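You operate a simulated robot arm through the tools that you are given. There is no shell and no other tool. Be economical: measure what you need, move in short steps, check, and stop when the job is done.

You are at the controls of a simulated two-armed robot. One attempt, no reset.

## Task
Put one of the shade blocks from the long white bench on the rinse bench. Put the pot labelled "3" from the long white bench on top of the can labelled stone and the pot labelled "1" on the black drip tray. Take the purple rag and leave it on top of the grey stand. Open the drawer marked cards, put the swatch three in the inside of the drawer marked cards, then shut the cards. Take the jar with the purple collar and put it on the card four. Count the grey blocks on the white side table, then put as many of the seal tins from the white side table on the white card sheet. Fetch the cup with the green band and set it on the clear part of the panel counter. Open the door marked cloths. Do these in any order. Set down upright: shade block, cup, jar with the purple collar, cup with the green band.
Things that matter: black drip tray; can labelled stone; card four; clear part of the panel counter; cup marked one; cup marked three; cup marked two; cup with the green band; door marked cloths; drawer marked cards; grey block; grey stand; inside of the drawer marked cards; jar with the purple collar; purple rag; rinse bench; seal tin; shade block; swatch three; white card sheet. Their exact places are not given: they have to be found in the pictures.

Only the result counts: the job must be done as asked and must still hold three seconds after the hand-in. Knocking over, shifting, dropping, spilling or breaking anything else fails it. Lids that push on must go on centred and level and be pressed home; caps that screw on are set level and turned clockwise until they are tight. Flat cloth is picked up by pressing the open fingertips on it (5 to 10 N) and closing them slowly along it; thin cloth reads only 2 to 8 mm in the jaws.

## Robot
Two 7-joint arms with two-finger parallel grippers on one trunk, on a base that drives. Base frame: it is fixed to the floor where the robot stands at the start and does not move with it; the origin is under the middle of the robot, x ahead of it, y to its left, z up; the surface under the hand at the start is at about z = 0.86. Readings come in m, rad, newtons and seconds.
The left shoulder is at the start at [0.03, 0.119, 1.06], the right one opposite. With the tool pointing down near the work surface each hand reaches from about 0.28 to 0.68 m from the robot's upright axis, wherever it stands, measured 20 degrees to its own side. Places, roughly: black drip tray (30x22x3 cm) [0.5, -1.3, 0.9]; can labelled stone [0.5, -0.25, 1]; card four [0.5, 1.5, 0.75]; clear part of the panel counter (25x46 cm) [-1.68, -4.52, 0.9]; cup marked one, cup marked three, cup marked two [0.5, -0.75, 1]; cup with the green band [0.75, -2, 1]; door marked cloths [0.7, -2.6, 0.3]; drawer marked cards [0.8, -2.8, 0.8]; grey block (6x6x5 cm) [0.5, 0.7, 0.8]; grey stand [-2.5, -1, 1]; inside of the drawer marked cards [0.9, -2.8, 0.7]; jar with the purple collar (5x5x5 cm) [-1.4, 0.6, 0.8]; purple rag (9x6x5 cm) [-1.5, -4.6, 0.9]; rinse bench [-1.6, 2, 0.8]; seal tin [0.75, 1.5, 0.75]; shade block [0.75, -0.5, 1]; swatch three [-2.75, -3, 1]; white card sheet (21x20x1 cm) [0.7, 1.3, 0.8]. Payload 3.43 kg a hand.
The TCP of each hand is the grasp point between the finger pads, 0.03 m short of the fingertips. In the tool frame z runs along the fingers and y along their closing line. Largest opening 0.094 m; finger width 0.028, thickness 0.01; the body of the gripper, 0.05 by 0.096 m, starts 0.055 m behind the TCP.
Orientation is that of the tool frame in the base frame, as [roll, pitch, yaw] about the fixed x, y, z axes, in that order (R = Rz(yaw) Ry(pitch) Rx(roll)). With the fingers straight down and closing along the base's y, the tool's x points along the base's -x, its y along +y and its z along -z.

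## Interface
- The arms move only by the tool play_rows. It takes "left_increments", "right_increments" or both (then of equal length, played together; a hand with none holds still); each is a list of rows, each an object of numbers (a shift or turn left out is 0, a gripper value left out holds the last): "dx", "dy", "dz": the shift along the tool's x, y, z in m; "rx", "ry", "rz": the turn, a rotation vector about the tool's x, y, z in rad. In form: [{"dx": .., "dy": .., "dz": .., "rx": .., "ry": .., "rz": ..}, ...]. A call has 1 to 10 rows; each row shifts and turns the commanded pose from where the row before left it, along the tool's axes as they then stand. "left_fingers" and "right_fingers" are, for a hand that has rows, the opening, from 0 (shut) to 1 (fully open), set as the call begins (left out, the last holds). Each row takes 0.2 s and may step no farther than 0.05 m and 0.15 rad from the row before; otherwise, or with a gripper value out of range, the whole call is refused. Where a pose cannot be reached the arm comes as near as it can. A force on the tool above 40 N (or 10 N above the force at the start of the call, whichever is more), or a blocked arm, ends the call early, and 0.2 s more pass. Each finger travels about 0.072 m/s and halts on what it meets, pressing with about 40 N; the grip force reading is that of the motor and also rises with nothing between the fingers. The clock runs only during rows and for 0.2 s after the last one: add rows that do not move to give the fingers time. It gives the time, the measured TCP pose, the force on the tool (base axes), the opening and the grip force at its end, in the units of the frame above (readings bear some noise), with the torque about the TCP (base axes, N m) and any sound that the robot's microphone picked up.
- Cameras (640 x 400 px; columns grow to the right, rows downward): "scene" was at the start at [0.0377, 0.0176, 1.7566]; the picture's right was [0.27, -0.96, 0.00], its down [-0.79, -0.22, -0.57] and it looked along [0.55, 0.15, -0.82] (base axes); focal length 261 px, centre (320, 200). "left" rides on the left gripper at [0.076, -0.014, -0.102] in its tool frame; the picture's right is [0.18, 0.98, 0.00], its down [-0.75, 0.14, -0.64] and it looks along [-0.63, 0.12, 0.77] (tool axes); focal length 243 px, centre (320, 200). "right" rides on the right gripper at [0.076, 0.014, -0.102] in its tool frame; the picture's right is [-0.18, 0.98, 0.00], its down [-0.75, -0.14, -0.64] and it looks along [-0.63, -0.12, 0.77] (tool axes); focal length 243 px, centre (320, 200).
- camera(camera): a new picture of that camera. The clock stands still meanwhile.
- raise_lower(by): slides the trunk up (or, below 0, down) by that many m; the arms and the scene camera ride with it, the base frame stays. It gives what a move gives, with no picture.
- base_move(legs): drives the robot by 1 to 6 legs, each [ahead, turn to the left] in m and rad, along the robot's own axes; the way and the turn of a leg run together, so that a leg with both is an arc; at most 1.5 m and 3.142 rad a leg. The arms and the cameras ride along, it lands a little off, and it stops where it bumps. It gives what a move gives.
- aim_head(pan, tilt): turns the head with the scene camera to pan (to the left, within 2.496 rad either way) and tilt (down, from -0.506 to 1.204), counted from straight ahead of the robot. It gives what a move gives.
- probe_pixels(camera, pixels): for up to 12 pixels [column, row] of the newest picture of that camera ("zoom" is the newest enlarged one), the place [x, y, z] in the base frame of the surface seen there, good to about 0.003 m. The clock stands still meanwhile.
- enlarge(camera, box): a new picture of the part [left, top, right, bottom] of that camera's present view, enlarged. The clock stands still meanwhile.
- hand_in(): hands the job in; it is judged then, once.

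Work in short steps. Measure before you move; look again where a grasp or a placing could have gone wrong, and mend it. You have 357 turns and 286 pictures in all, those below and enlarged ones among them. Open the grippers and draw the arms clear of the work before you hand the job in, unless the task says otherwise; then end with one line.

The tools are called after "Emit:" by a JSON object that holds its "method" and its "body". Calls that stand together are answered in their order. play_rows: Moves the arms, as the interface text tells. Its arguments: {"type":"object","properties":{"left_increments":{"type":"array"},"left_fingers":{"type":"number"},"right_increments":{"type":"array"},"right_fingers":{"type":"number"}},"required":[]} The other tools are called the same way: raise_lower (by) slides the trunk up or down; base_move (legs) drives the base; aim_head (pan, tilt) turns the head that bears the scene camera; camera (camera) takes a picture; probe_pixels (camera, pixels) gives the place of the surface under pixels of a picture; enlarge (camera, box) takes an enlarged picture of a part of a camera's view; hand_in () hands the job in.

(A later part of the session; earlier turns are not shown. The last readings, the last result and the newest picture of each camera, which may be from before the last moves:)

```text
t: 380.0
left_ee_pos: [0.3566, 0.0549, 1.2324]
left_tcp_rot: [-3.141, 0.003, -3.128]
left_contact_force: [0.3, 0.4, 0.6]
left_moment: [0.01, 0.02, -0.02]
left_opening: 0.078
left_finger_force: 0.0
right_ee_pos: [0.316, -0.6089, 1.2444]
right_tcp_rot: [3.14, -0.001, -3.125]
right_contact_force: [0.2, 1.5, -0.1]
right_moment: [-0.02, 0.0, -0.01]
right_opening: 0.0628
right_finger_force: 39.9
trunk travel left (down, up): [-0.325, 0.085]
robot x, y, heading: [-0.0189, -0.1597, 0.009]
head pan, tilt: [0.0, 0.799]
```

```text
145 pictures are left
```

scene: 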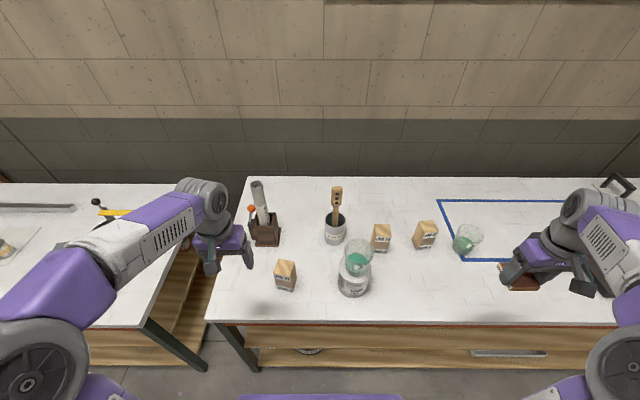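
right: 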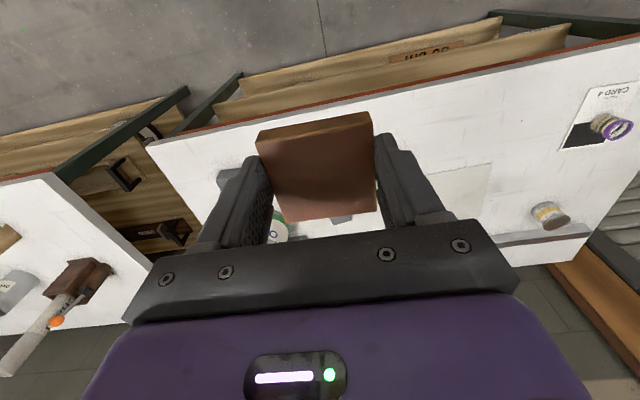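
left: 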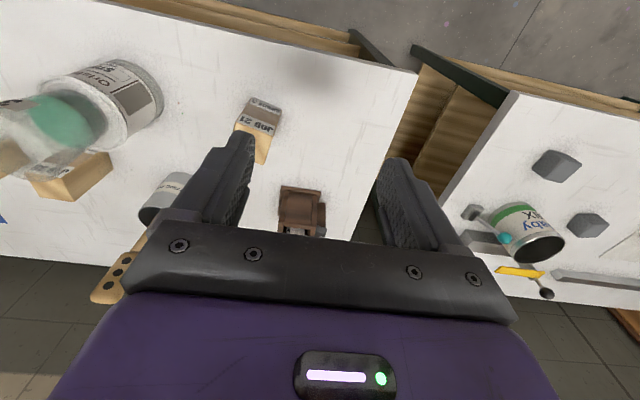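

Zoom on the block "JOB 21" for its orientation.

Emit:
{"method": "enlarge", "body": {"camera": "scene", "box": [245, 240, 325, 300]}}

Emit:
{"method": "probe_pixels", "body": {"camera": "zoom", "pixels": [[262, 150], [380, 145], [265, 215], [385, 210], [325, 185], [325, 250], [325, 330], [255, 300], [390, 290]]}}

```text
6.67 times, centred on (285, 270) of scene
```

zoom: 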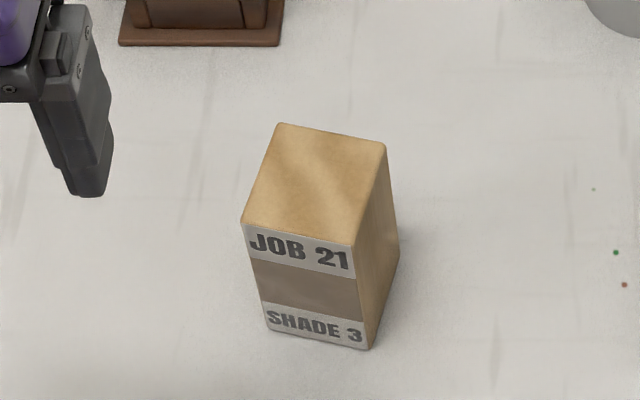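

```text
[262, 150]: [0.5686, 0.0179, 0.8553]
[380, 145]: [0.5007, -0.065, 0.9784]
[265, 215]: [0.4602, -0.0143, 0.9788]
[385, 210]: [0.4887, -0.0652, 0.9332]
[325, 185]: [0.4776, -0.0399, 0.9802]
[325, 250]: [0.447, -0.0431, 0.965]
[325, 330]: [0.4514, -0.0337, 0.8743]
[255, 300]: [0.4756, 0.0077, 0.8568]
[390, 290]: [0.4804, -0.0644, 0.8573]
```

Block centre ≈[0.478,-0.036], rotated ≈-0.26 rad, 4.8×6 cm, top 0.98. Go over it with matching yaw.

Emit:
{"method": "play_rows", "body": {"left_increments": [{"dx": -0.04, "dy": -0.03}, {"dx": -0.04, "dy": -0.03}, {"dx": -0.041, "dy": -0.0326}, {"rz": 0.132}, {"rz": 0.132}, {"dz": 0.045}, {"dz": 0.045}, {"dz": 0.045}, {"dz": 0.035}, {}], "left_fingers": 0.9}}

Emit:
{"method": "camera", "body": {"camera": "left"}}

```text
refused: row 3 steps farther than a row can; nothing moved
```

```text
143 pictures are left
```

left: 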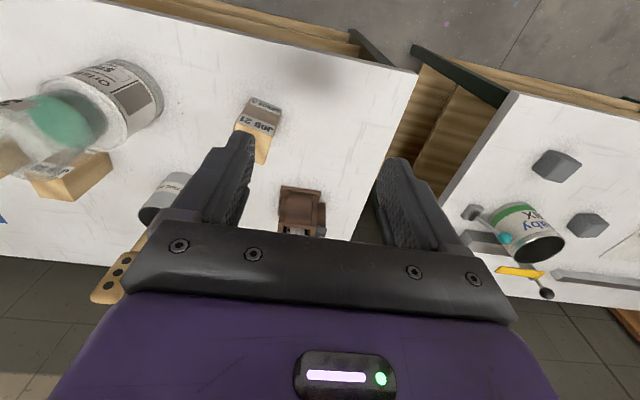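

Emit:
{"method": "play_rows", "body": {"left_increments": [{"dx": -0.03, "dy": -0.023}, {"dx": -0.03, "dy": -0.023}, {"dx": -0.03, "dy": -0.023}, {"dx": -0.031, "dy": -0.0236}, {"rz": 0.132}, {"rz": 0.132}, {"dz": 0.048}, {"dz": 0.048}, {"dz": 0.048}, {"dz": 0.026}], "left_fingers": 0.9}}

Emit:
{"method": "camera", "body": {"camera": "left"}}

```text
t: 382.2
left_ee_pos: [0.4818, -0.0347, 1.0615]
left_tcp_rot: [3.141, 0.001, 2.89]
left_contact_force: [-1.2, 0.0, 0.6]
left_moment: [0.0, 0.0, 0.0]
left_opening: 0.0844
left_finger_force: 0.1
right_ee_pos: [0.3164, -0.6084, 1.2438]
right_tcp_rot: [-3.141, 0.001, -3.127]
right_contact_force: [-0.9, 0.8, -0.7]
right_moment: [0.03, 0.0, -0.04]
right_opening: 0.0627
right_finger_force: 39.9
trunk travel left (down, up): [-0.325, 0.085]
robot x, y, heading: [-0.0238, -0.1557, 0.008]
head pan, tilt: [0.0, 0.799]
```

```text
142 pictures are left
```

left: 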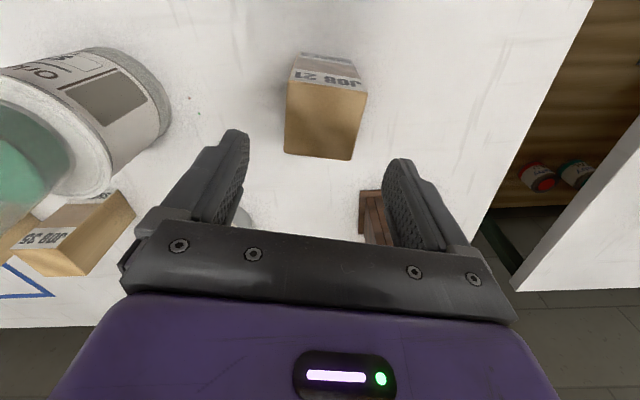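

Aligned. Descend to z≈0.936 and grip.

Emit:
{"method": "play_rows", "body": {"left_increments": [{"dx": 0.003, "dy": 0.002, "dz": 0.04}, {"dz": 0.04}, {"dz": 0.03}, {"dz": 0.015}, {}]}}

Emit:
{"method": "play_rows", "body": {"left_increments": [{}, {}, {}, {}], "left_fingers": 0.3}}

Emit:
{"method": "play_rows", "body": {"left_increments": [{"dz": -0.01}, {"dz": -0.03}, {"dz": -0.04}, {"dz": -0.045}, {"dz": -0.045}, {"dz": -0.045}, {"dz": -0.045}, {"dz": -0.045}, {}]}}

Emit:
{"method": "camera", "body": {"camera": "left"}}

```text
t: 383.4
left_ee_pos: [0.4755, -0.0312, 0.9371]
left_tcp_rot: [3.142, 0.0, 2.892]
left_contact_force: [-0.6, -0.6, 0.3]
left_moment: [0.0, 0.01, -0.01]
left_opening: 0.0847
left_finger_force: 0.0
right_ee_pos: [0.3162, -0.6085, 1.2446]
right_tcp_rot: [-3.141, 0.0, -3.128]
right_contact_force: [-1.0, -0.4, 0.1]
right_moment: [0.04, 0.01, 0.0]
right_opening: 0.0625
right_finger_force: 39.9
trunk travel left (down, up): [-0.325, 0.085]
robot x, y, heading: [-0.0251, -0.1575, 0.012]
head pan, tilt: [0.0, 0.799]
```

```text
t: 384.4
left_ee_pos: [0.4752, -0.0315, 0.9368]
left_tcp_rot: [3.141, 0.0, 2.891]
left_contact_force: [0.6, 0.2, -0.4]
left_moment: [0.0, -0.03, -0.01]
left_opening: 0.0646
left_finger_force: 39.8
right_ee_pos: [0.3156, -0.6083, 1.2432]
right_tcp_rot: [3.141, 0.0, -3.126]
right_contact_force: [-0.2, -0.8, 0.0]
right_moment: [-0.02, -0.01, 0.0]
right_opening: 0.0625
right_finger_force: 40.0
trunk travel left (down, up): [-0.325, 0.085]
robot x, y, heading: [-0.0173, -0.1569, 0.008]
head pan, tilt: [0.0, 0.799]
```

```text
t: 386.4
left_ee_pos: [0.4753, -0.0338, 1.2413]
left_tcp_rot: [3.141, 0.0, 2.89]
left_contact_force: [-0.2, 0.1, -2.3]
left_moment: [0.02, 0.03, 0.02]
left_opening: 0.0644
left_finger_force: 39.9
right_ee_pos: [0.318, -0.6084, 1.2459]
right_tcp_rot: [3.141, 0.001, -3.13]
right_contact_force: [0.0, 0.4, -0.3]
right_moment: [-0.01, 0.04, -0.04]
right_opening: 0.0628
right_finger_force: 39.9
trunk travel left (down, up): [-0.325, 0.085]
robot x, y, heading: [-0.023, -0.1572, 0.01]
head pan, tilt: [0.0, 0.799]
```

```text
141 pictures are left
```

left: 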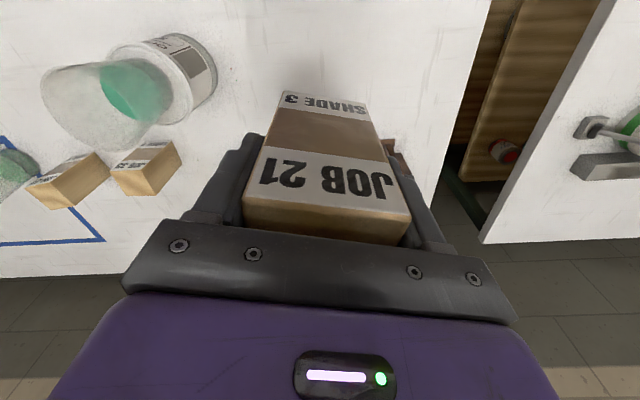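

Block held (bottom 0.078 below TCP). Retract a little and drive to the rinse bench, facing −x at about [-0.5,1.85].

Emit:
{"method": "play_rows", "body": {"left_increments": [{"dx": 0.045}, {"dx": 0.045}, {"rz": -0.12}, {"rz": -0.12}, {}]}}

Emit:
{"method": "base_move", "body": {"legs": [[-0.45, 0], [0, 1.56], [1.5, 0], [0.5, 0], [0, 1.571]]}}

Emit:
{"method": "aim_head", "body": {"pan": 0.0, "tilt": 0.7}}

Emit:
{"method": "camera", "body": {"camera": "scene"}}

```text
t: 387.6
left_ee_pos: [0.3894, -0.0093, 1.2419]
left_tcp_rot: [3.14, 0.003, 3.133]
left_contact_force: [0.3, 0.3, -2.3]
left_moment: [0.01, 0.03, 0.02]
left_opening: 0.0644
left_finger_force: 40.1
right_ee_pos: [0.3173, -0.6089, 1.2446]
right_tcp_rot: [-3.141, -0.001, -3.127]
right_contact_force: [0.6, -0.6, -0.7]
right_moment: [0.0, 0.02, 0.04]
right_opening: 0.0626
right_finger_force: 40.1
trunk travel left (down, up): [-0.325, 0.085]
robot x, y, heading: [-0.0224, -0.1589, 0.009]
head pan, tilt: [0.0, 0.799]
```

```text
t: 407.6
left_ee_pos: [-0.9348, 1.6946, 1.2417]
left_tcp_rot: [-3.141, 0.002, 0.004]
left_contact_force: [0.1, 0.6, -2.1]
left_moment: [0.01, -0.04, 0.0]
left_opening: 0.0638
left_finger_force: 40.5
right_ee_pos: [-0.8724, 2.2944, 1.2444]
right_tcp_rot: [-3.14, -0.001, 0.028]
right_contact_force: [-0.3, -0.5, -0.8]
right_moment: [0.04, 0.01, 0.02]
right_opening: 0.0626
right_finger_force: 40.0
trunk travel left (down, up): [-0.325, 0.085]
robot x, y, heading: [-0.5285, 1.8496, -3.121]
head pan, tilt: [0.0, 0.799]
```

```text
t: 408.3
left_ee_pos: [-0.9343, 1.6946, 1.2413]
left_tcp_rot: [3.141, 0.003, 0.004]
left_contact_force: [-0.5, 0.1, -2.5]
left_moment: [0.0, -0.06, 0.02]
left_opening: 0.0639
left_finger_force: 39.7
right_ee_pos: [-0.8729, 2.2941, 1.2445]
right_tcp_rot: [3.142, 0.001, 0.029]
right_contact_force: [0.2, -0.3, 0.0]
right_moment: [-0.01, -0.02, -0.03]
right_opening: 0.0629
right_finger_force: 40.1
trunk travel left (down, up): [-0.325, 0.085]
robot x, y, heading: [-0.5286, 1.8493, -3.12]
head pan, tilt: [0.0, 0.7]
```

```text
140 pictures are left
```

scene: 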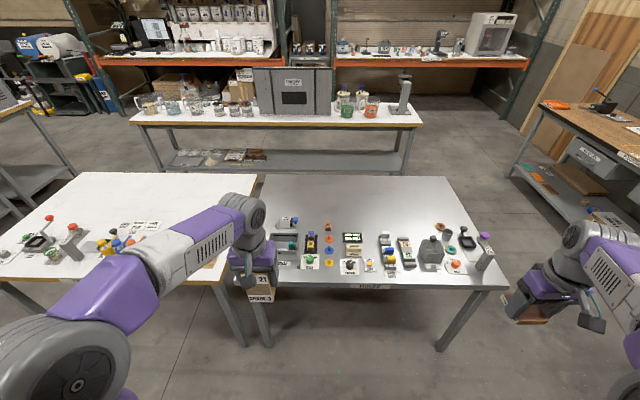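

The steel bench's far half is clear. Read its label and probe the clear area.

Emit:
{"method": "enlarge", "body": {"camera": "scene", "box": [260, 180, 520, 300]}}

Emit:
{"method": "probe_pixels", "body": {"camera": "scene", "pixels": [[340, 210], [340, 222], [330, 232], [345, 190], [370, 225], [295, 222], [263, 180], [445, 180], [505, 285], [272, 285], [400, 215], [370, 287]]}}

```text
2.46 times, centred on (390, 240) of scene
```

zoom: 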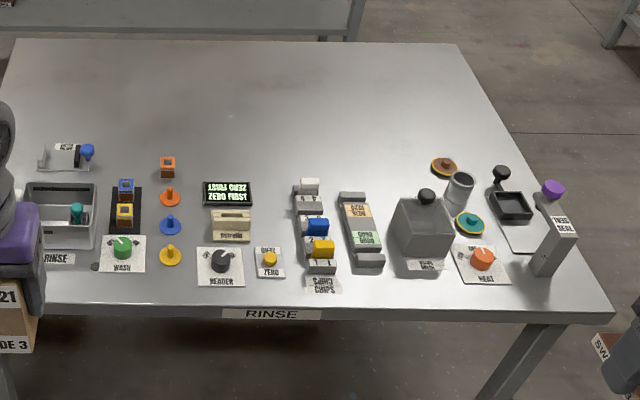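

```text
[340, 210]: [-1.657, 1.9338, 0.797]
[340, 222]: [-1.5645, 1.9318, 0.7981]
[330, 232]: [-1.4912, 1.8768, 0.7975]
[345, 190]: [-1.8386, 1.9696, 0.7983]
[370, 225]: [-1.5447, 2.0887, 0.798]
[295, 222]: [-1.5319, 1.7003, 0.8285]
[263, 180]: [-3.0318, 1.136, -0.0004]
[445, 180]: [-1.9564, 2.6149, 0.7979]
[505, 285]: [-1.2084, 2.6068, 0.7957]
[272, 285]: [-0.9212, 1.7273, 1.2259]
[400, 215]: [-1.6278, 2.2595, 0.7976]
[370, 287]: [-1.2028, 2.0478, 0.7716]
```

"RINSE" confirmed; clear spot ≈[-1.56,2.1]. I drive to about [-0.9,2.2].

Emit:
{"method": "base_move", "body": {"legs": [[0, -0.779], [0.51, 0], [0, 0.757]]}}

Emit:
{"method": "camera", "body": {"camera": "scene"}}

```text
t: 415.3
left_ee_pos: [-1.3123, 2.047, 1.2414]
left_tcp_rot: [3.141, 0.002, -0.009]
left_contact_force: [0.2, 0.9, -2.4]
left_moment: [-0.01, -0.02, -0.01]
left_opening: 0.0637
left_finger_force: 39.8
right_ee_pos: [-1.2412, 2.6453, 1.2448]
right_tcp_rot: [3.141, -0.001, 0.014]
right_contact_force: [0.3, 0.3, -0.3]
right_moment: [-0.02, 0.02, -0.03]
right_opening: 0.0628
right_finger_force: 39.8
trunk travel left (down, up): [-0.325, 0.085]
robot x, y, heading: [-0.9054, 2.1934, -3.132]
head pan, tilt: [0.0, 0.7]
```

```text
138 pictures are left
```

scene: 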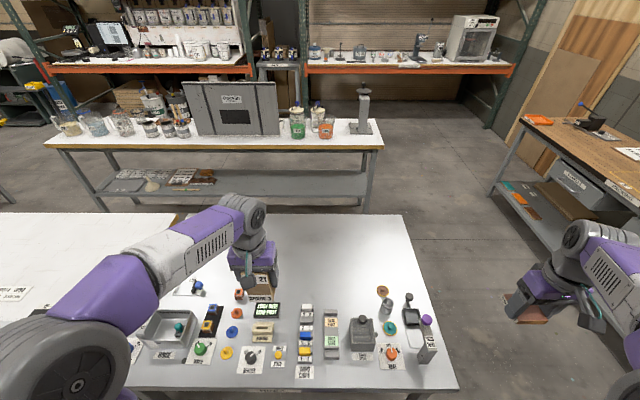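

Probe the clear spot behind the devices.

Emit:
{"method": "probe_pixels", "body": {"camera": "scene", "pixels": [[300, 270], [300, 290], [282, 303], [306, 305], [265, 302], [330, 280], [300, 250], [330, 310]]}}

```text
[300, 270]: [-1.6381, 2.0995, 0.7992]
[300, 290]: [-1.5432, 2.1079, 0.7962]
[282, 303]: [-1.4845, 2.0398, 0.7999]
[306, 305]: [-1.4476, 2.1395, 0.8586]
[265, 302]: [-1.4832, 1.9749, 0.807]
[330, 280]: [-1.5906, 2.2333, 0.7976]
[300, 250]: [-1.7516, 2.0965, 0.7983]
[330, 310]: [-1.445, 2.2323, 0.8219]
```

Move the block to above [-1.57,2.09].

Emit:
{"method": "play_rows", "body": {"left_increments": [{"dx": -0.043, "dy": -0.007}, {"dx": -0.043, "dy": -0.007}, {"dx": -0.043, "dy": -0.007}, {"dx": -0.043, "dy": -0.007}, {"dx": -0.043, "dy": -0.007}, {"dx": -0.043, "dy": -0.006}, {"dz": 0.045}, {"dz": 0.045}, {"dz": 0.045}, {}]}}

Emit:
{"method": "camera", "body": {"camera": "scene"}}

Emit:
{"method": "camera", "body": {"camera": "left"}}

```text
t: 417.5
left_ee_pos: [-1.5082, 2.0819, 1.0984]
left_tcp_rot: [-3.141, 0.0, -0.008]
left_contact_force: [0.7, -0.8, -2.2]
left_moment: [0.0, -0.02, -0.04]
left_opening: 0.0639
left_finger_force: 39.8
left hand out of reach, approached as far as the arm can: row 5, 6
right_ee_pos: [-1.2409, 2.6466, 1.2444]
right_tcp_rot: [-3.141, -0.002, 0.015]
right_contact_force: [0.3, 0.5, -0.7]
right_moment: [0.0, -0.02, 0.0]
right_opening: 0.0626
right_finger_force: 40.0
trunk travel left (down, up): [-0.325, 0.085]
robot x, y, heading: [-0.9073, 2.1979, -3.128]
head pan, tilt: [0.0, 0.7]
```

```text
137 pictures are left
```

scene: 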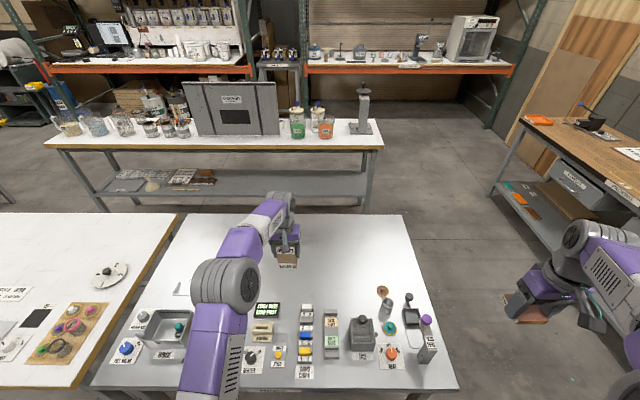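

```text
136 pictures are left
```

left: 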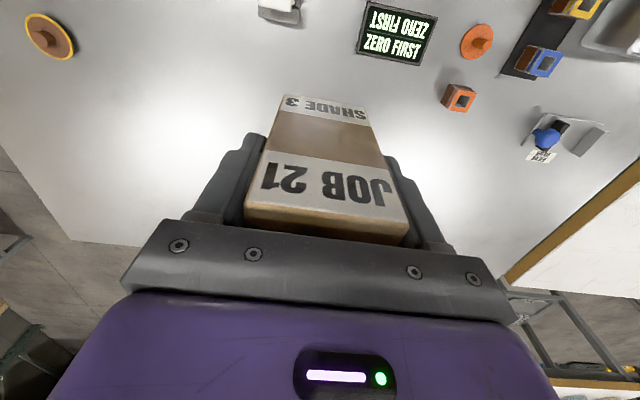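

Reach-limited at height; lower first, then extend.

Emit:
{"method": "play_rows", "body": {"left_increments": [{"dz": 0.045}, {"dz": 0.045}, {"dx": -0.02, "dz": 0.02}, {"dx": -0.02}, {"dx": -0.015}, {}]}}

```text
t: 418.9
left_ee_pos: [-1.5506, 2.0808, 0.9886]
left_tcp_rot: [3.141, -0.001, -0.012]
left_contact_force: [0.1, -0.9, -2.3]
left_moment: [-0.02, -0.04, -0.01]
left_opening: 0.0643
left_finger_force: 40.0
left hand out of reach, approached as far as the arm can: row 5
right_ee_pos: [-1.2428, 2.6463, 1.245]
right_tcp_rot: [-3.141, 0.0, 0.014]
right_contact_force: [-0.5, 0.2, -0.9]
right_moment: [-0.01, 0.0, -0.01]
right_opening: 0.063
right_finger_force: 40.2
trunk travel left (down, up): [-0.325, 0.085]
robot x, y, heading: [-0.9042, 2.1969, -3.131]
head pan, tilt: [0.0, 0.7]
```

Good at x −1.55. Lower to contact (TCP ≈0.876).

Emit:
{"method": "play_rows", "body": {"left_increments": [{"dz": 0.045}, {"dz": 0.04}, {"dz": 0.015}, {"dz": 0.006}, {"dz": 0.004}, {"dz": 0.002}, {}]}}

Emit:
{"method": "camera", "body": {"camera": "left"}}

```text
t: 420.5
left_ee_pos: [-1.538, 2.0805, 0.8776]
left_tcp_rot: [-3.14, 0.0, -0.012]
left_contact_force: [-0.2, 1.1, -2.4]
left_moment: [-0.01, -0.01, 0.03]
left_opening: 0.0641
left_finger_force: 40.0
left hand out of reach, approached as far as the arm can: row 2, 5
right_ee_pos: [-1.2411, 2.6458, 1.2443]
right_tcp_rot: [3.141, -0.002, 0.016]
right_contact_force: [-0.5, 0.3, 0.3]
right_moment: [0.0, 0.04, 0.01]
right_opening: 0.0629
right_finger_force: 39.8
trunk travel left (down, up): [-0.325, 0.085]
robot x, y, heading: [-0.9031, 2.1976, -3.136]
head pan, tilt: [0.0, 0.7]
```

```text
135 pictures are left
```

left: 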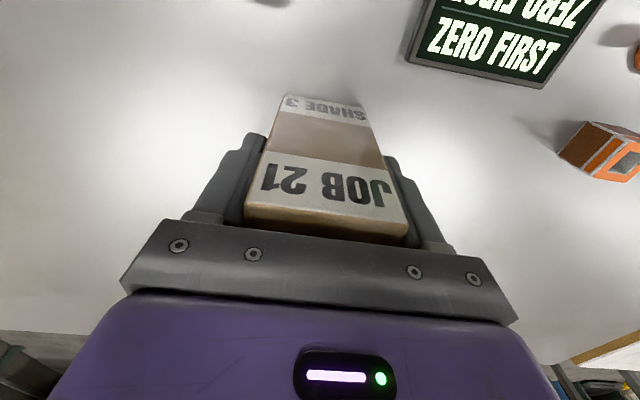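

Not yet on the surface; lower a few mm more.

Emit:
{"method": "play_rows", "body": {"left_increments": [{"dz": 0.002}, {"dz": 0.002}, {"dz": 0.002}, {}]}}

```text
t: 421.5
left_ee_pos: [-1.5381, 2.0803, 0.8769]
left_tcp_rot: [3.14, 0.01, -0.008]
left_contact_force: [4.1, -2.9, 34.7]
left_moment: [0.0, -0.89, 0.02]
left_opening: 0.0641
left_finger_force: 39.9
right_ee_pos: [-1.2383, 2.6461, 1.2461]
right_tcp_rot: [3.14, 0.003, 0.014]
right_contact_force: [0.7, -0.9, -1.1]
right_moment: [0.03, -0.01, 0.01]
right_opening: 0.0627
right_finger_force: 39.7
trunk travel left (down, up): [-0.325, 0.085]
robot x, y, heading: [-0.9051, 2.1964, -3.13]
head pan, tilt: [0.0, 0.7]
```

Firm contact (35 N); ease off 4 mm... slightly, then release.

Emit:
{"method": "play_rows", "body": {"left_increments": [{"dz": -0.003}, {"dz": -0.001}, {}]}}

Emit:
{"method": "play_rows", "body": {"left_increments": [{}, {}, {}], "left_fingers": 0.9}}

Emit:
{"method": "play_rows", "body": {"left_increments": [{"dz": -0.01}, {"dz": -0.02}, {"dz": -0.04}, {"dz": -0.045}, {"dz": -0.045}, {"dz": -0.045}, {"dz": -0.045}, {"dz": -0.045}, {}]}}

Emit:
{"method": "camera", "body": {"camera": "left"}}

```text
t: 422.3
left_ee_pos: [-1.5396, 2.0809, 0.8773]
left_tcp_rot: [3.141, 0.006, -0.011]
left_contact_force: [-5.8, -2.6, 15.9]
left_moment: [-0.09, 1.14, 0.11]
left_opening: 0.0641
left_finger_force: 39.9
right_ee_pos: [-1.241, 2.6454, 1.2451]
right_tcp_rot: [3.14, 0.003, 0.012]
right_contact_force: [0.2, 0.9, -0.9]
right_moment: [0.03, 0.03, 0.0]
right_opening: 0.0629
right_finger_force: 40.4
trunk travel left (down, up): [-0.325, 0.085]
robot x, y, heading: [-0.904, 2.1976, -3.131]
head pan, tilt: [0.0, 0.7]
```

```text
t: 423.1
left_ee_pos: [-1.5385, 2.0817, 0.8744]
left_tcp_rot: [3.14, 0.0, -0.012]
left_contact_force: [-1.3, 0.0, 0.1]
left_moment: [-0.01, 0.0, -0.01]
left_opening: 0.0845
left_finger_force: 0.1
right_ee_pos: [-1.2406, 2.6455, 1.2445]
right_tcp_rot: [3.141, 0.0, 0.013]
right_contact_force: [0.6, -0.5, 0.0]
right_moment: [-0.02, 0.01, 0.0]
right_opening: 0.0629
right_finger_force: 39.7
trunk travel left (down, up): [-0.325, 0.085]
robot x, y, heading: [-0.9044, 2.1984, -3.132]
head pan, tilt: [0.0, 0.7]
```

```text
t: 425.1
left_ee_pos: [-1.529, 2.0806, 1.1659]
left_tcp_rot: [3.142, -0.001, -0.012]
left_contact_force: [0.3, 0.4, -0.8]
left_moment: [-0.01, 0.0, 0.0]
left_opening: 0.0847
left_finger_force: 0.0
left hand out of reach, approached as far as the arm can: row 2, 3, 7, 8
right_ee_pos: [-1.2422, 2.6464, 1.2445]
right_tcp_rot: [3.142, 0.001, 0.014]
right_contact_force: [0.9, -0.2, -1.0]
right_moment: [0.01, 0.0, 0.03]
right_opening: 0.0627
right_finger_force: 39.8
trunk travel left (down, up): [-0.325, 0.085]
robot x, y, heading: [-0.9014, 2.1999, -3.135]
head pan, tilt: [0.0, 0.7]
```

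```text
134 pictures are left
```

left: 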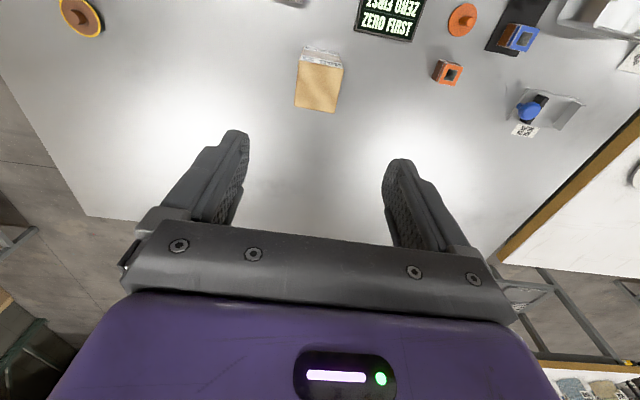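

Block stands on the rinse bench. Retract the left hand and drive down the aisle to the cabinet.

Emit:
{"method": "play_rows", "body": {"left_increments": [{"dx": 0.045}, {"dx": 0.045}, {"dx": 0.045}, {"dx": 0.045}, {"dz": -0.04}, {"dz": -0.03}, {}]}}

Emit:
{"method": "base_move", "body": {"legs": [[-0.5, 0], [0, 1.565], [1.5, 0], [1.5, 0], [1.5, 0], [0.45, 0]]}}

Emit:
{"method": "aim_head", "body": {"pan": 1.3, "tilt": 0.5}}

Emit:
{"method": "camera", "body": {"camera": "scene"}}

```text
t: 426.7
left_ee_pos: [-1.4912, 2.0871, 1.2707]
left_tcp_rot: [3.142, -0.001, -0.012]
left_contact_force: [-0.4, 0.0, 1.0]
left_moment: [0.01, 0.01, 0.03]
left_opening: 0.0847
left_finger_force: 0.1
left hand out of reach, approached as far as the arm can: row 1, 2, 3, 4, 5, 6
right_ee_pos: [-1.2414, 2.6462, 1.2434]
right_tcp_rot: [3.141, -0.001, 0.015]
right_contact_force: [0.4, -0.8, -0.4]
right_moment: [-0.02, 0.0, 0.04]
right_opening: 0.0627
right_finger_force: 40.1
trunk travel left (down, up): [-0.325, 0.085]
robot x, y, heading: [-0.9043, 2.198, -3.136]
head pan, tilt: [0.0, 0.7]
```

```text
t: 457.0
left_ee_pos: [-0.2696, -3.3504, 1.2692]
left_tcp_rot: [-3.141, 0.002, 1.554]
left_contact_force: [-0.2, -0.7, -0.1]
left_moment: [0.02, -0.04, 0.01]
left_opening: 0.0847
left_finger_force: 0.1
right_ee_pos: [-0.8266, -3.0959, 1.2452]
right_tcp_rot: [3.139, 0.0, 1.578]
right_contact_force: [-0.7, -0.3, -1.0]
right_moment: [-0.02, 0.03, 0.02]
right_opening: 0.0628
right_finger_force: 39.7
trunk travel left (down, up): [-0.325, 0.085]
robot x, y, heading: [-0.3721, -2.7668, -1.566]
head pan, tilt: [0.0, 0.7]
```

```text
t: 458.4
left_ee_pos: [-0.2689, -3.35, 1.2702]
left_tcp_rot: [3.141, 0.002, 1.554]
left_contact_force: [-0.7, 0.2, -0.5]
left_moment: [-0.02, 0.02, 0.0]
left_opening: 0.0845
left_finger_force: 0.0
right_ee_pos: [-0.827, -3.0958, 1.2448]
right_tcp_rot: [-3.141, 0.0, 1.577]
right_contact_force: [-0.1, 0.7, -1.2]
right_moment: [0.02, -0.01, -0.02]
right_opening: 0.0626
right_finger_force: 39.8
trunk travel left (down, up): [-0.325, 0.085]
robot x, y, heading: [-0.3771, -2.7601, -1.566]
head pan, tilt: [1.3, 0.499]
```

```text
133 pictures are left
```

scene: 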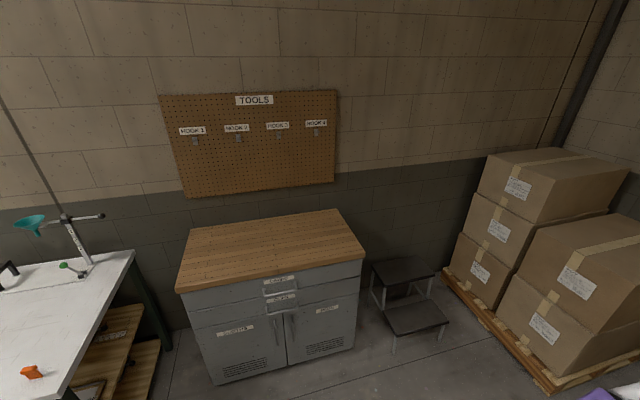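

Zoom on the cabinet front labels.

Emit:
{"method": "enlarge", "body": {"camera": "scene", "box": [175, 260, 375, 390]}}

Emit:
{"method": "probe_pixels", "body": {"camera": "zoom", "pixels": [[340, 60], [340, 90], [335, 118], [300, 90], [385, 75], [345, 205], [375, 195], [190, 225], [485, 155], [340, 140], [130, 260], [355, 300]]}}

```text
3.08 times, centred on (275, 325) of scene
```

zoom: 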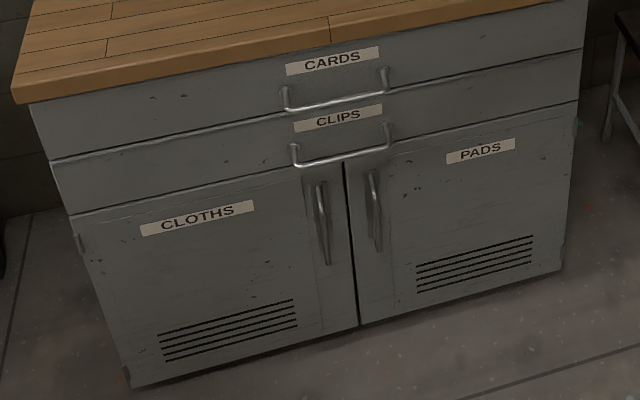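

```text
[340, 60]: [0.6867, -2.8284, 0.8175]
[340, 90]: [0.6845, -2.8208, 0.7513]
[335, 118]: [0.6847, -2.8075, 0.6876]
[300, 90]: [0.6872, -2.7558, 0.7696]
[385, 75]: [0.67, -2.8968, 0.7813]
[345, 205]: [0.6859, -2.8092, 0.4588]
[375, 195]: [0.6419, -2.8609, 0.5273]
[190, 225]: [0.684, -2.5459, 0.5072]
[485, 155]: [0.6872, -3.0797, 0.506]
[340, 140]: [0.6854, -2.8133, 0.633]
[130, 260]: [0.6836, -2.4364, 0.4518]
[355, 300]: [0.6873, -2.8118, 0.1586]
```

CARDS is the top drawer (bar handle ≈[0.645,-2.82,0.75]), CLOTHS the left door (handle near y −2.76). I turn to face +x, retract the left hand and lower the trunk.

Emit:
{"method": "base_move", "body": {"legs": [[0, 1.566], [0.1, 0]]}}

Emit:
{"method": "raise_lower", "body": {"by": -0.25}}

Emit:
{"method": "play_rows", "body": {"left_increments": [{"dx": 0.045}, {"dx": 0.045}, {"dx": 0.045}, {"dx": 0.045, "dy": 0.02}, {"dy": 0.04}, {"dy": 0.04}, {}], "left_fingers": 1}}

```text
t: 463.4
left_ee_pos: [0.3117, -2.6441, 1.2701]
left_tcp_rot: [-3.141, 0.002, 3.14]
left_contact_force: [-1.0, -1.0, 0.3]
left_moment: [0.02, -0.04, -0.01]
left_opening: 0.0845
left_finger_force: 0.1
right_ee_pos: [0.0662, -3.2052, 1.2445]
right_tcp_rot: [-3.141, -0.001, -3.118]
right_contact_force: [0.9, -0.5, 0.1]
right_moment: [0.0, 0.01, -0.03]
right_opening: 0.0626
right_finger_force: 40.5
trunk travel left (down, up): [-0.325, 0.085]
robot x, y, heading: [-0.2746, -2.7622, 0.016]
head pan, tilt: [1.3, 0.499]
```

```text
t: 466.0
left_ee_pos: [0.3104, -2.6446, 1.0215]
left_tcp_rot: [-3.141, 0.001, 3.141]
left_contact_force: [-0.5, -0.2, -0.8]
left_moment: [-0.04, 0.0, 0.02]
left_opening: 0.0846
left_finger_force: 0.0
right_ee_pos: [0.0668, -3.2053, 0.9955]
right_tcp_rot: [-3.141, -0.001, -3.118]
right_contact_force: [-0.1, -0.3, 0.0]
right_moment: [0.01, 0.01, 0.0]
right_opening: 0.0626
right_finger_force: 40.4
trunk travel left (down, up): [-0.075, 0.335]
robot x, y, heading: [-0.2775, -2.7608, 0.021]
head pan, tilt: [1.3, 0.499]
```

```text
t: 467.6
left_ee_pos: [0.3097, -2.5491, 1.029]
left_tcp_rot: [-3.141, 0.0, 3.138]
left_contact_force: [-0.1, -0.3, -0.4]
left_moment: [0.01, -0.02, 0.02]
left_opening: 0.094
left_finger_force: 0.0
left hand out of reach, approached as far as the arm can: row 1, 2, 3, 4
right_ee_pos: [0.0661, -3.2071, 0.9949]
right_tcp_rot: [3.139, 0.001, -3.119]
right_contact_force: [0.3, 0.0, -0.1]
right_moment: [0.0, 0.01, 0.01]
right_opening: 0.0625
right_finger_force: 39.8
trunk travel left (down, up): [-0.075, 0.335]
robot x, y, heading: [-0.2786, -2.76, 0.02]
head pan, tilt: [1.3, 0.499]
```

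The commanded pose had run ahead of the arm; I retract a bit more and check it follows.

Emit:
{"method": "play_rows", "body": {"left_increments": [{"dx": 0.045}, {"dx": 0.045}, {"dx": 0.03}, {}]}}

```text
t: 468.6
left_ee_pos: [0.3016, -2.5416, 1.0428]
left_tcp_rot: [3.141, 0.002, -3.141]
left_contact_force: [0.1, -0.8, -1.0]
left_moment: [-0.03, 0.0, 0.01]
left_opening: 0.094
left_finger_force: 0.1
left hand out of reach, approached as far as the arm can: row 1, 2, 3
right_ee_pos: [0.0665, -3.2062, 0.9937]
right_tcp_rot: [3.141, 0.0, -3.117]
right_contact_force: [0.5, 0.0, 0.3]
right_moment: [0.0, -0.02, 0.0]
right_opening: 0.0627
right_finger_force: 39.7
trunk travel left (down, up): [-0.075, 0.335]
robot x, y, heading: [-0.2776, -2.7608, 0.018]
head pan, tilt: [1.3, 0.499]
```

The arm seems caught at a joint limit. I look at its posture.

Emit:
{"method": "aim_head", "body": {"pan": 0.3, "tilt": 0.8}}

Emit:
{"method": "camera", "body": {"camera": "scene"}}

```text
t: 469.9
left_ee_pos: [0.301, -2.5419, 1.0422]
left_tcp_rot: [3.14, 0.002, -3.141]
left_contact_force: [-0.2, 0.6, 0.5]
left_moment: [-0.01, 0.01, -0.02]
left_opening: 0.094
left_finger_force: 0.0
right_ee_pos: [0.0647, -3.2062, 0.9952]
right_tcp_rot: [-3.141, 0.001, -3.117]
right_contact_force: [0.0, -0.4, -0.2]
right_moment: [0.01, -0.02, 0.02]
right_opening: 0.0627
right_finger_force: 39.8
trunk travel left (down, up): [-0.075, 0.335]
robot x, y, heading: [-0.2757, -2.7625, 0.021]
head pan, tilt: [0.3, 0.799]
```

```text
131 pictures are left
```

scene: 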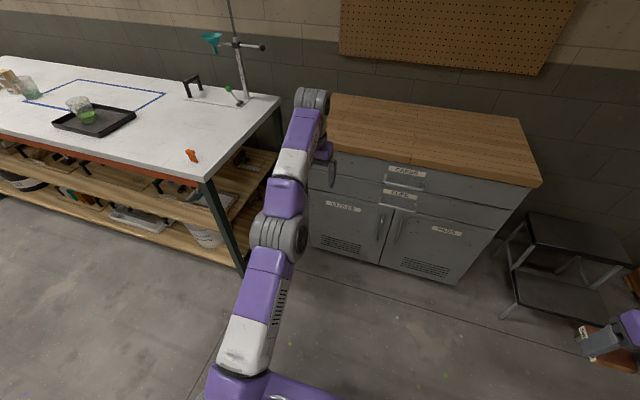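

The elbow is nearly straight (singular). I try combined sideways/down moves with retraction to unlock it.

Emit:
{"method": "play_rows", "body": {"left_increments": [{"dx": 0.03, "dy": 0.03, "dz": -0.02}, {"dx": 0.03, "dy": 0.03, "dz": -0.02}, {"dx": 0.03, "dy": -0.03, "dz": 0.02}, {"dx": 0.03, "dy": -0.03, "dz": 0.02}, {"dx": 0.02, "dz": 0.03}, {"dx": 0.02, "dz": 0.03}, {}]}}

```text
t: 471.5
left_ee_pos: [0.2393, -2.5693, 0.9825]
left_tcp_rot: [3.14, 0.0, 3.141]
left_contact_force: [-0.4, -0.9, -0.4]
left_moment: [-0.01, 0.02, 0.03]
left_opening: 0.0941
left_finger_force: 0.0
left hand out of reach, approached as far as the arm can: row 1, 2, 3, 4
right_ee_pos: [0.0674, -3.2064, 0.994]
right_tcp_rot: [3.139, 0.0, -3.118]
right_contact_force: [0.1, -0.8, -0.3]
right_moment: [-0.01, 0.04, 0.02]
right_opening: 0.0627
right_finger_force: 40.3
trunk travel left (down, up): [-0.075, 0.335]
robot x, y, heading: [-0.2786, -2.7596, 0.019]
head pan, tilt: [0.3, 0.799]
```

Unlocked. Retract further normally.

Emit:
{"method": "play_rows", "body": {"left_increments": [{"dx": 0.03}, {"dx": 0.03}, {"dx": 0.03}, {"dx": 0.03}, {}]}}

```text
t: 472.7
left_ee_pos: [0.1192, -2.5701, 0.9811]
left_tcp_rot: [-3.141, 0.002, -3.141]
left_contact_force: [-0.2, 0.4, 1.1]
left_moment: [0.0, -0.01, 0.0]
left_opening: 0.0941
left_finger_force: 0.0
right_ee_pos: [0.0664, -3.2061, 0.9937]
right_tcp_rot: [-3.142, 0.001, -3.117]
right_contact_force: [0.5, 0.1, -0.3]
right_moment: [-0.03, 0.0, -0.02]
right_opening: 0.0628
right_finger_force: 39.7
trunk travel left (down, up): [-0.075, 0.335]
robot x, y, heading: [-0.2761, -2.76, 0.013]
head pan, tilt: [0.3, 0.799]
```

Works. Now yaw the left hand by +1.57 about its own z so the closing line lies along x.

Emit:
{"method": "play_rows", "body": {"left_increments": [{"rz": 0.149}, {"rz": 0.149}, {"rz": 0.149}, {"rz": 0.149}, {"rz": 0.149}, {"rz": 0.149}, {"rz": 0.149}, {"rz": 0.149}, {"rz": 0.149}, {"rz": 0.149}]}}

Emit:
{"method": "play_rows", "body": {"left_increments": [{"rz": 0.08}, {"rx": -0.149}, {"rx": -0.149}, {"rx": -0.149}, {"rx": -0.149}, {"rx": -0.149}, {}]}}

```text
t: 474.9
left_ee_pos: [0.1189, -2.5713, 0.9807]
left_tcp_rot: [3.14, -0.001, 1.647]
left_contact_force: [-0.3, -0.3, 0.6]
left_moment: [0.04, -0.01, -0.01]
left_opening: 0.0938
left_finger_force: 0.2
right_ee_pos: [0.0663, -3.2059, 0.9942]
right_tcp_rot: [-3.141, -0.001, -3.117]
right_contact_force: [0.1, -0.2, -0.5]
right_moment: [0.0, -0.03, 0.02]
right_opening: 0.0627
right_finger_force: 40.0
trunk travel left (down, up): [-0.075, 0.335]
robot x, y, heading: [-0.2779, -2.7568, 0.015]
head pan, tilt: [0.3, 0.799]
```

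```text
t: 476.5
left_ee_pos: [0.1189, -2.5706, 0.9811]
left_tcp_rot: [2.394, 0.002, 1.571]
left_contact_force: [0.8, 0.2, -0.6]
left_moment: [-0.04, -0.02, 0.01]
left_opening: 0.094
left_finger_force: 0.0
right_ee_pos: [0.0658, -3.2057, 0.9951]
right_tcp_rot: [-3.142, 0.0, -3.119]
right_contact_force: [-0.6, 0.2, -1.2]
right_moment: [-0.02, 0.0, 0.0]
right_opening: 0.0626
right_finger_force: 39.8
trunk travel left (down, up): [-0.075, 0.335]
robot x, y, heading: [-0.2714, -2.7579, 0.022]
head pan, tilt: [0.3, 0.799]
```

Going forward-down as wanted; continue to horizontal.

Emit:
{"method": "play_rows", "body": {"left_increments": [{"rx": -0.149}, {"rx": -0.149}, {"rx": -0.149}, {"rx": -0.149}, {"rx": -0.149}, {"rx": -0.078}, {}]}}

Emit:
{"method": "camera", "body": {"camera": "scene"}}

Emit:
{"method": "camera", "body": {"camera": "left"}}

```text
t: 478.1
left_ee_pos: [0.1777, -2.5488, 1.061]
left_tcp_rot: [1.572, -0.004, 1.571]
left_contact_force: [-0.1, -0.7, 0.4]
left_moment: [0.03, 0.02, 0.06]
left_opening: 0.0936
left_finger_force: 0.0
left hand out of reach, approached as far as the arm can: row 2, 3, 4, 5, 6
right_ee_pos: [0.066, -3.2084, 0.9932]
right_tcp_rot: [3.139, 0.0, -3.119]
right_contact_force: [0.0, -1.0, -0.3]
right_moment: [0.06, -0.04, 0.03]
right_opening: 0.0627
right_finger_force: 40.0
trunk travel left (down, up): [-0.075, 0.335]
robot x, y, heading: [-0.2778, -2.7614, 0.019]
head pan, tilt: [0.3, 0.799]
```

```text
130 pictures are left
```

scene: 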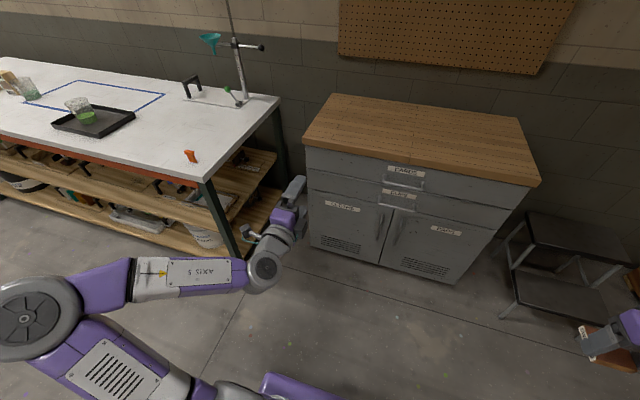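

```text
129 pictures are left
```

left: 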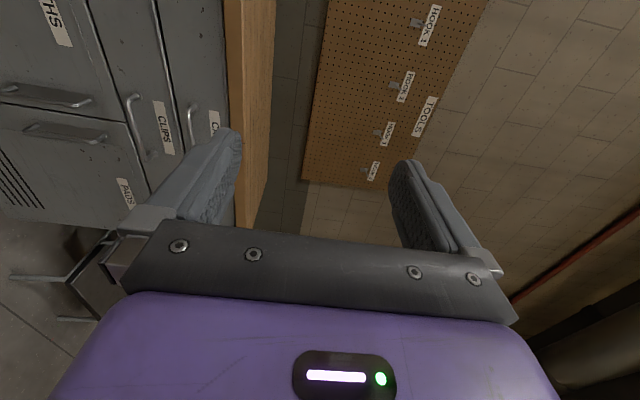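

Horizontal pose reached. Probe the CARDS handle (192,125) in the left picture.

Emit:
{"method": "enlarge", "body": {"camera": "left", "box": [110, 60, 250, 180]}}

Emit:
{"method": "probe_pixels", "body": {"camera": "left", "pixels": [[190, 108], [190, 115], [191, 122], [192, 130], [194, 140], [130, 98], [133, 115], [137, 130], [165, 80], [213, 120]]}}

```text
3.33 times, centred on (180, 120) of left
```

zoom: 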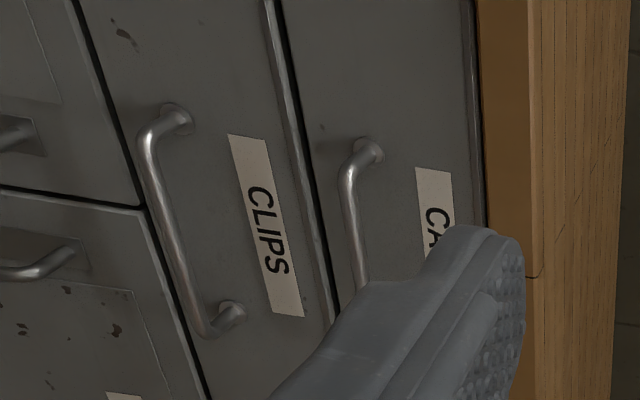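

```text
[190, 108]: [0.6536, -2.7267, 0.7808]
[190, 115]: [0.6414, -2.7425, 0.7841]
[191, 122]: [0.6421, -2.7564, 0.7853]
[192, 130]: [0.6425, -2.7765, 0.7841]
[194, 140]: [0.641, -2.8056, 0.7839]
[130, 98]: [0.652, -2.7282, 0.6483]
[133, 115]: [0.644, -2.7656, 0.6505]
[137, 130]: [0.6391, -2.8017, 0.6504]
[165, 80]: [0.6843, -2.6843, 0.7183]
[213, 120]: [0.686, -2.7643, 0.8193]
```

Handle bar: x≈0.645, z≈0.784, y −2.735…−2.90. I shift the base to about [-0.1,-2.92] so the left hand works on its own side.

Emit:
{"method": "base_move", "body": {"legs": [[0, -0.75], [0.24, 0], [0, 0.732]]}}

Emit:
{"method": "play_rows", "body": {"left_increments": [{"dy": -0.02}, {"dy": -0.045}, {"dy": -0.045}, {"dy": -0.045}, {"dy": -0.045}, {"dy": -0.045}, {}]}}

```text
t: 483.8
left_ee_pos: [0.3599, -2.7109, 1.0605]
left_tcp_rot: [1.573, 0.001, 1.562]
left_contact_force: [-0.8, -0.1, 0.2]
left_moment: [-0.03, -0.02, -0.01]
left_opening: 0.0942
left_finger_force: 0.0
right_ee_pos: [0.2415, -3.3677, 0.9947]
right_tcp_rot: [-3.142, 0.001, -3.127]
right_contact_force: [-0.4, 0.7, -0.2]
right_moment: [-0.03, 0.03, 0.0]
right_opening: 0.0625
right_finger_force: 39.7
trunk travel left (down, up): [-0.075, 0.335]
robot x, y, heading: [-0.0967, -2.917, 0.009]
head pan, tilt: [0.3, 0.799]
```

```text
t: 485.4
left_ee_pos: [0.3649, -2.6573, 0.9863]
left_tcp_rot: [1.583, -0.001, 1.558]
left_contact_force: [-0.9, 0.0, 0.2]
left_moment: [0.0, -0.05, 0.01]
left_opening: 0.0939
left_finger_force: 0.1
left hand out of reach, approached as far as the arm can: row 1, 2, 3, 4, 5, 6
right_ee_pos: [0.2415, -3.3678, 0.9952]
right_tcp_rot: [3.141, 0.001, -3.127]
right_contact_force: [-0.1, -0.1, -1.0]
right_moment: [-0.03, 0.02, 0.02]
right_opening: 0.0629
right_finger_force: 39.6
trunk travel left (down, up): [-0.075, 0.335]
robot x, y, heading: [-0.0925, -2.9191, 0.011]
head pan, tilt: [0.3, 0.799]
```

Too close for this pose; I move the hand forward.

Emit:
{"method": "play_rows", "body": {"left_increments": [{"dz": 0.045}, {"dz": 0.045}, {"dz": 0.045}, {"dz": 0.045}, {"dz": 0.03}, {}]}}

```text
t: 486.8
left_ee_pos: [0.5735, -2.6487, 1.0072]
left_tcp_rot: [1.578, -0.001, 1.557]
left_contact_force: [0.2, -0.6, -0.8]
left_moment: [0.01, -0.02, -0.02]
left_opening: 0.094
left_finger_force: 0.1
left hand out of reach, approached as far as the arm can: row 1, 2, 3, 4
right_ee_pos: [0.2419, -3.3686, 0.9932]
right_tcp_rot: [-3.141, 0.0, -3.128]
right_contact_force: [0.0, -0.6, 0.0]
right_moment: [0.03, -0.04, 0.03]
right_opening: 0.0627
right_finger_force: 39.8
trunk travel left (down, up): [-0.075, 0.335]
robot x, y, heading: [-0.0958, -2.9179, 0.009]
head pan, tilt: [0.3, 0.799]
```

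Now lower.

Emit:
{"method": "play_rows", "body": {"left_increments": [{"dy": -0.04}, {"dy": -0.04}, {"dy": -0.04}, {"dy": -0.04}, {"dy": -0.04}, {}]}}

```text
t: 488.2
left_ee_pos: [0.5843, -2.5707, 0.9503]
left_tcp_rot: [1.593, 0.0, 1.548]
left_contact_force: [-0.6, 0.3, -0.6]
left_moment: [-0.02, -0.01, -0.02]
left_opening: 0.094
left_finger_force: 0.1
left hand out of reach, approached as far as the arm can: row 1, 2, 3, 4, 5
right_ee_pos: [0.2425, -3.3675, 0.9936]
right_tcp_rot: [-3.141, 0.001, -3.128]
right_contact_force: [0.8, -0.1, 0.0]
right_moment: [0.0, -0.02, -0.02]
right_opening: 0.0631
right_finger_force: 40.0
trunk travel left (down, up): [-0.075, 0.335]
robot x, y, heading: [-0.0942, -2.9177, 0.012]
head pan, tilt: [0.3, 0.799]
```

Horizontal is limited here. I tilt to 45° (fingers forward-down), which is an easier posture, then lower.

Emit:
{"method": "play_rows", "body": {"left_increments": [{"dz": -0.04}, {"dz": -0.03}, {"rx": 0.149}, {"rx": 0.149}, {"rx": 0.149}, {"rx": 0.149}, {"rx": 0.149}, {}]}}

Emit:
{"method": "play_rows", "body": {"left_increments": [{"dz": 0.03, "dy": -0.03}, {"dz": 0.03, "dy": -0.03}, {}]}}

```text
t: 490.0
left_ee_pos: [0.5139, -2.5643, 0.9584]
left_tcp_rot: [2.318, -0.001, 1.561]
left_contact_force: [-0.2, 0.1, -1.0]
left_moment: [-0.03, -0.01, -0.04]
left_opening: 0.0941
left_finger_force: 0.0
left hand out of reach, approached as far as the arm can: row 1
right_ee_pos: [0.2415, -3.3674, 0.9954]
right_tcp_rot: [-3.14, 0.001, -3.129]
right_contact_force: [0.0, 0.3, -1.0]
right_moment: [0.01, 0.0, 0.01]
right_opening: 0.0627
right_finger_force: 40.2
trunk travel left (down, up): [-0.075, 0.335]
robot x, y, heading: [-0.0952, -2.9169, 0.007]
head pan, tilt: [0.3, 0.799]
```

```text
t: 490.8
left_ee_pos: [0.5199, -2.5626, 0.8728]
left_tcp_rot: [2.316, 0.0, 1.559]
left_contact_force: [0.5, -0.4, 0.2]
left_moment: [0.0, 0.01, -0.01]
left_opening: 0.0941
left_finger_force: 0.1
right_ee_pos: [0.2422, -3.3674, 0.9946]
right_tcp_rot: [-3.141, -0.001, -3.128]
right_contact_force: [-0.3, 0.4, -0.2]
right_moment: [-0.02, -0.01, 0.01]
right_opening: 0.0626
right_finger_force: 40.6
trunk travel left (down, up): [-0.075, 0.335]
robot x, y, heading: [-0.0943, -2.9188, 0.006]
head pan, tilt: [0.3, 0.799]
```

Good. Set opening ~0.047 and move to a pre-grasp 7 cm short of the bar.

Emit:
{"method": "play_rows", "body": {"left_increments": [{"dx": -0.045}, {"dx": -0.045}, {"dx": -0.045}, {"dx": -0.045}, {"dx": -0.045}, {"dx": -0.022, "dy": 0.01}, {"dy": 0.01, "dz": 0.035}, {"dz": 0.035}, {}], "left_fingers": 0.5}}

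Emit:
{"method": "camera", "body": {"camera": "left"}}

Emit:
{"method": "camera", "body": {"camera": "scene"}}

```text
t: 492.8
left_ee_pos: [0.5267, -2.7134, 0.8566]
left_tcp_rot: [2.317, -0.001, 1.56]
left_contact_force: [0.1, -0.8, 0.1]
left_moment: [-0.01, 0.01, 0.0]
left_opening: 0.047
left_finger_force: 0.0
left hand out of reach, approached as far as the arm can: row 4, 5, 6, 7, 8
right_ee_pos: [0.243, -3.3688, 0.9951]
right_tcp_rot: [3.141, -0.002, -3.127]
right_contact_force: [-0.2, 0.4, 0.0]
right_moment: [0.01, -0.02, -0.01]
right_opening: 0.063
right_finger_force: 39.7
trunk travel left (down, up): [-0.075, 0.335]
robot x, y, heading: [-0.094, -2.9195, 0.011]
head pan, tilt: [0.3, 0.799]
```

```text
127 pictures are left
```

left: 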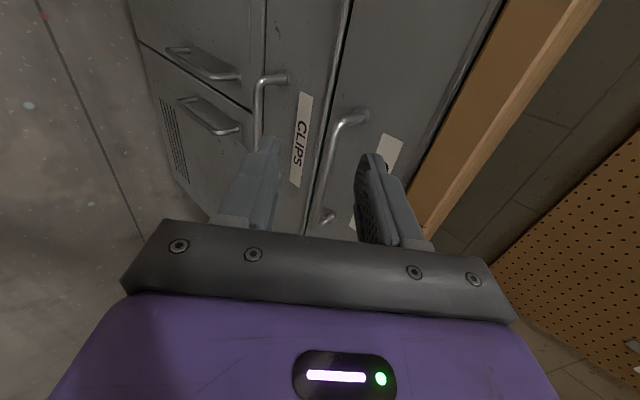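

```text
126 pictures are left
```

scene: 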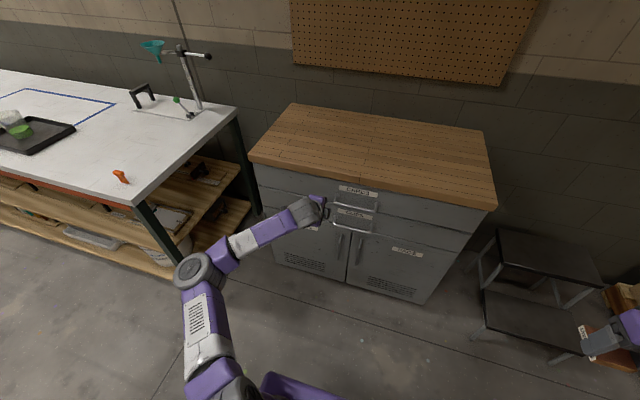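

The hand's lateral limit is reached; I shift the base 0.1 m to the right (back, slanted forward).

Emit:
{"method": "base_move", "body": {"legs": [[-0.25, 0], [0, -0.4], [0.257, 0], [0, 0.39]]}}

Emit:
{"method": "camera", "body": {"camera": "left"}}

```text
t: 498.5
left_ee_pos: [0.5197, -2.8234, 0.8561]
left_tcp_rot: [2.318, 0.001, 1.548]
left_contact_force: [-0.7, 1.1, 0.5]
left_moment: [0.0, -0.01, 0.02]
left_opening: 0.0472
left_finger_force: 0.1
right_ee_pos: [0.2266, -3.4752, 0.9955]
right_tcp_rot: [3.141, 0.0, -3.139]
right_contact_force: [0.2, -0.3, 0.2]
right_moment: [0.01, 0.0, -0.01]
right_opening: 0.0624
right_finger_force: 40.1
trunk travel left (down, up): [-0.075, 0.335]
robot x, y, heading: [-0.107, -3.0208, -0.006]
head pan, tilt: [0.3, 0.799]
```

```text
125 pictures are left
```

left: 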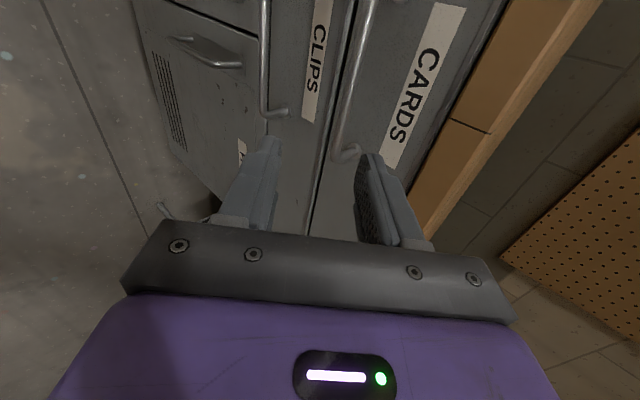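

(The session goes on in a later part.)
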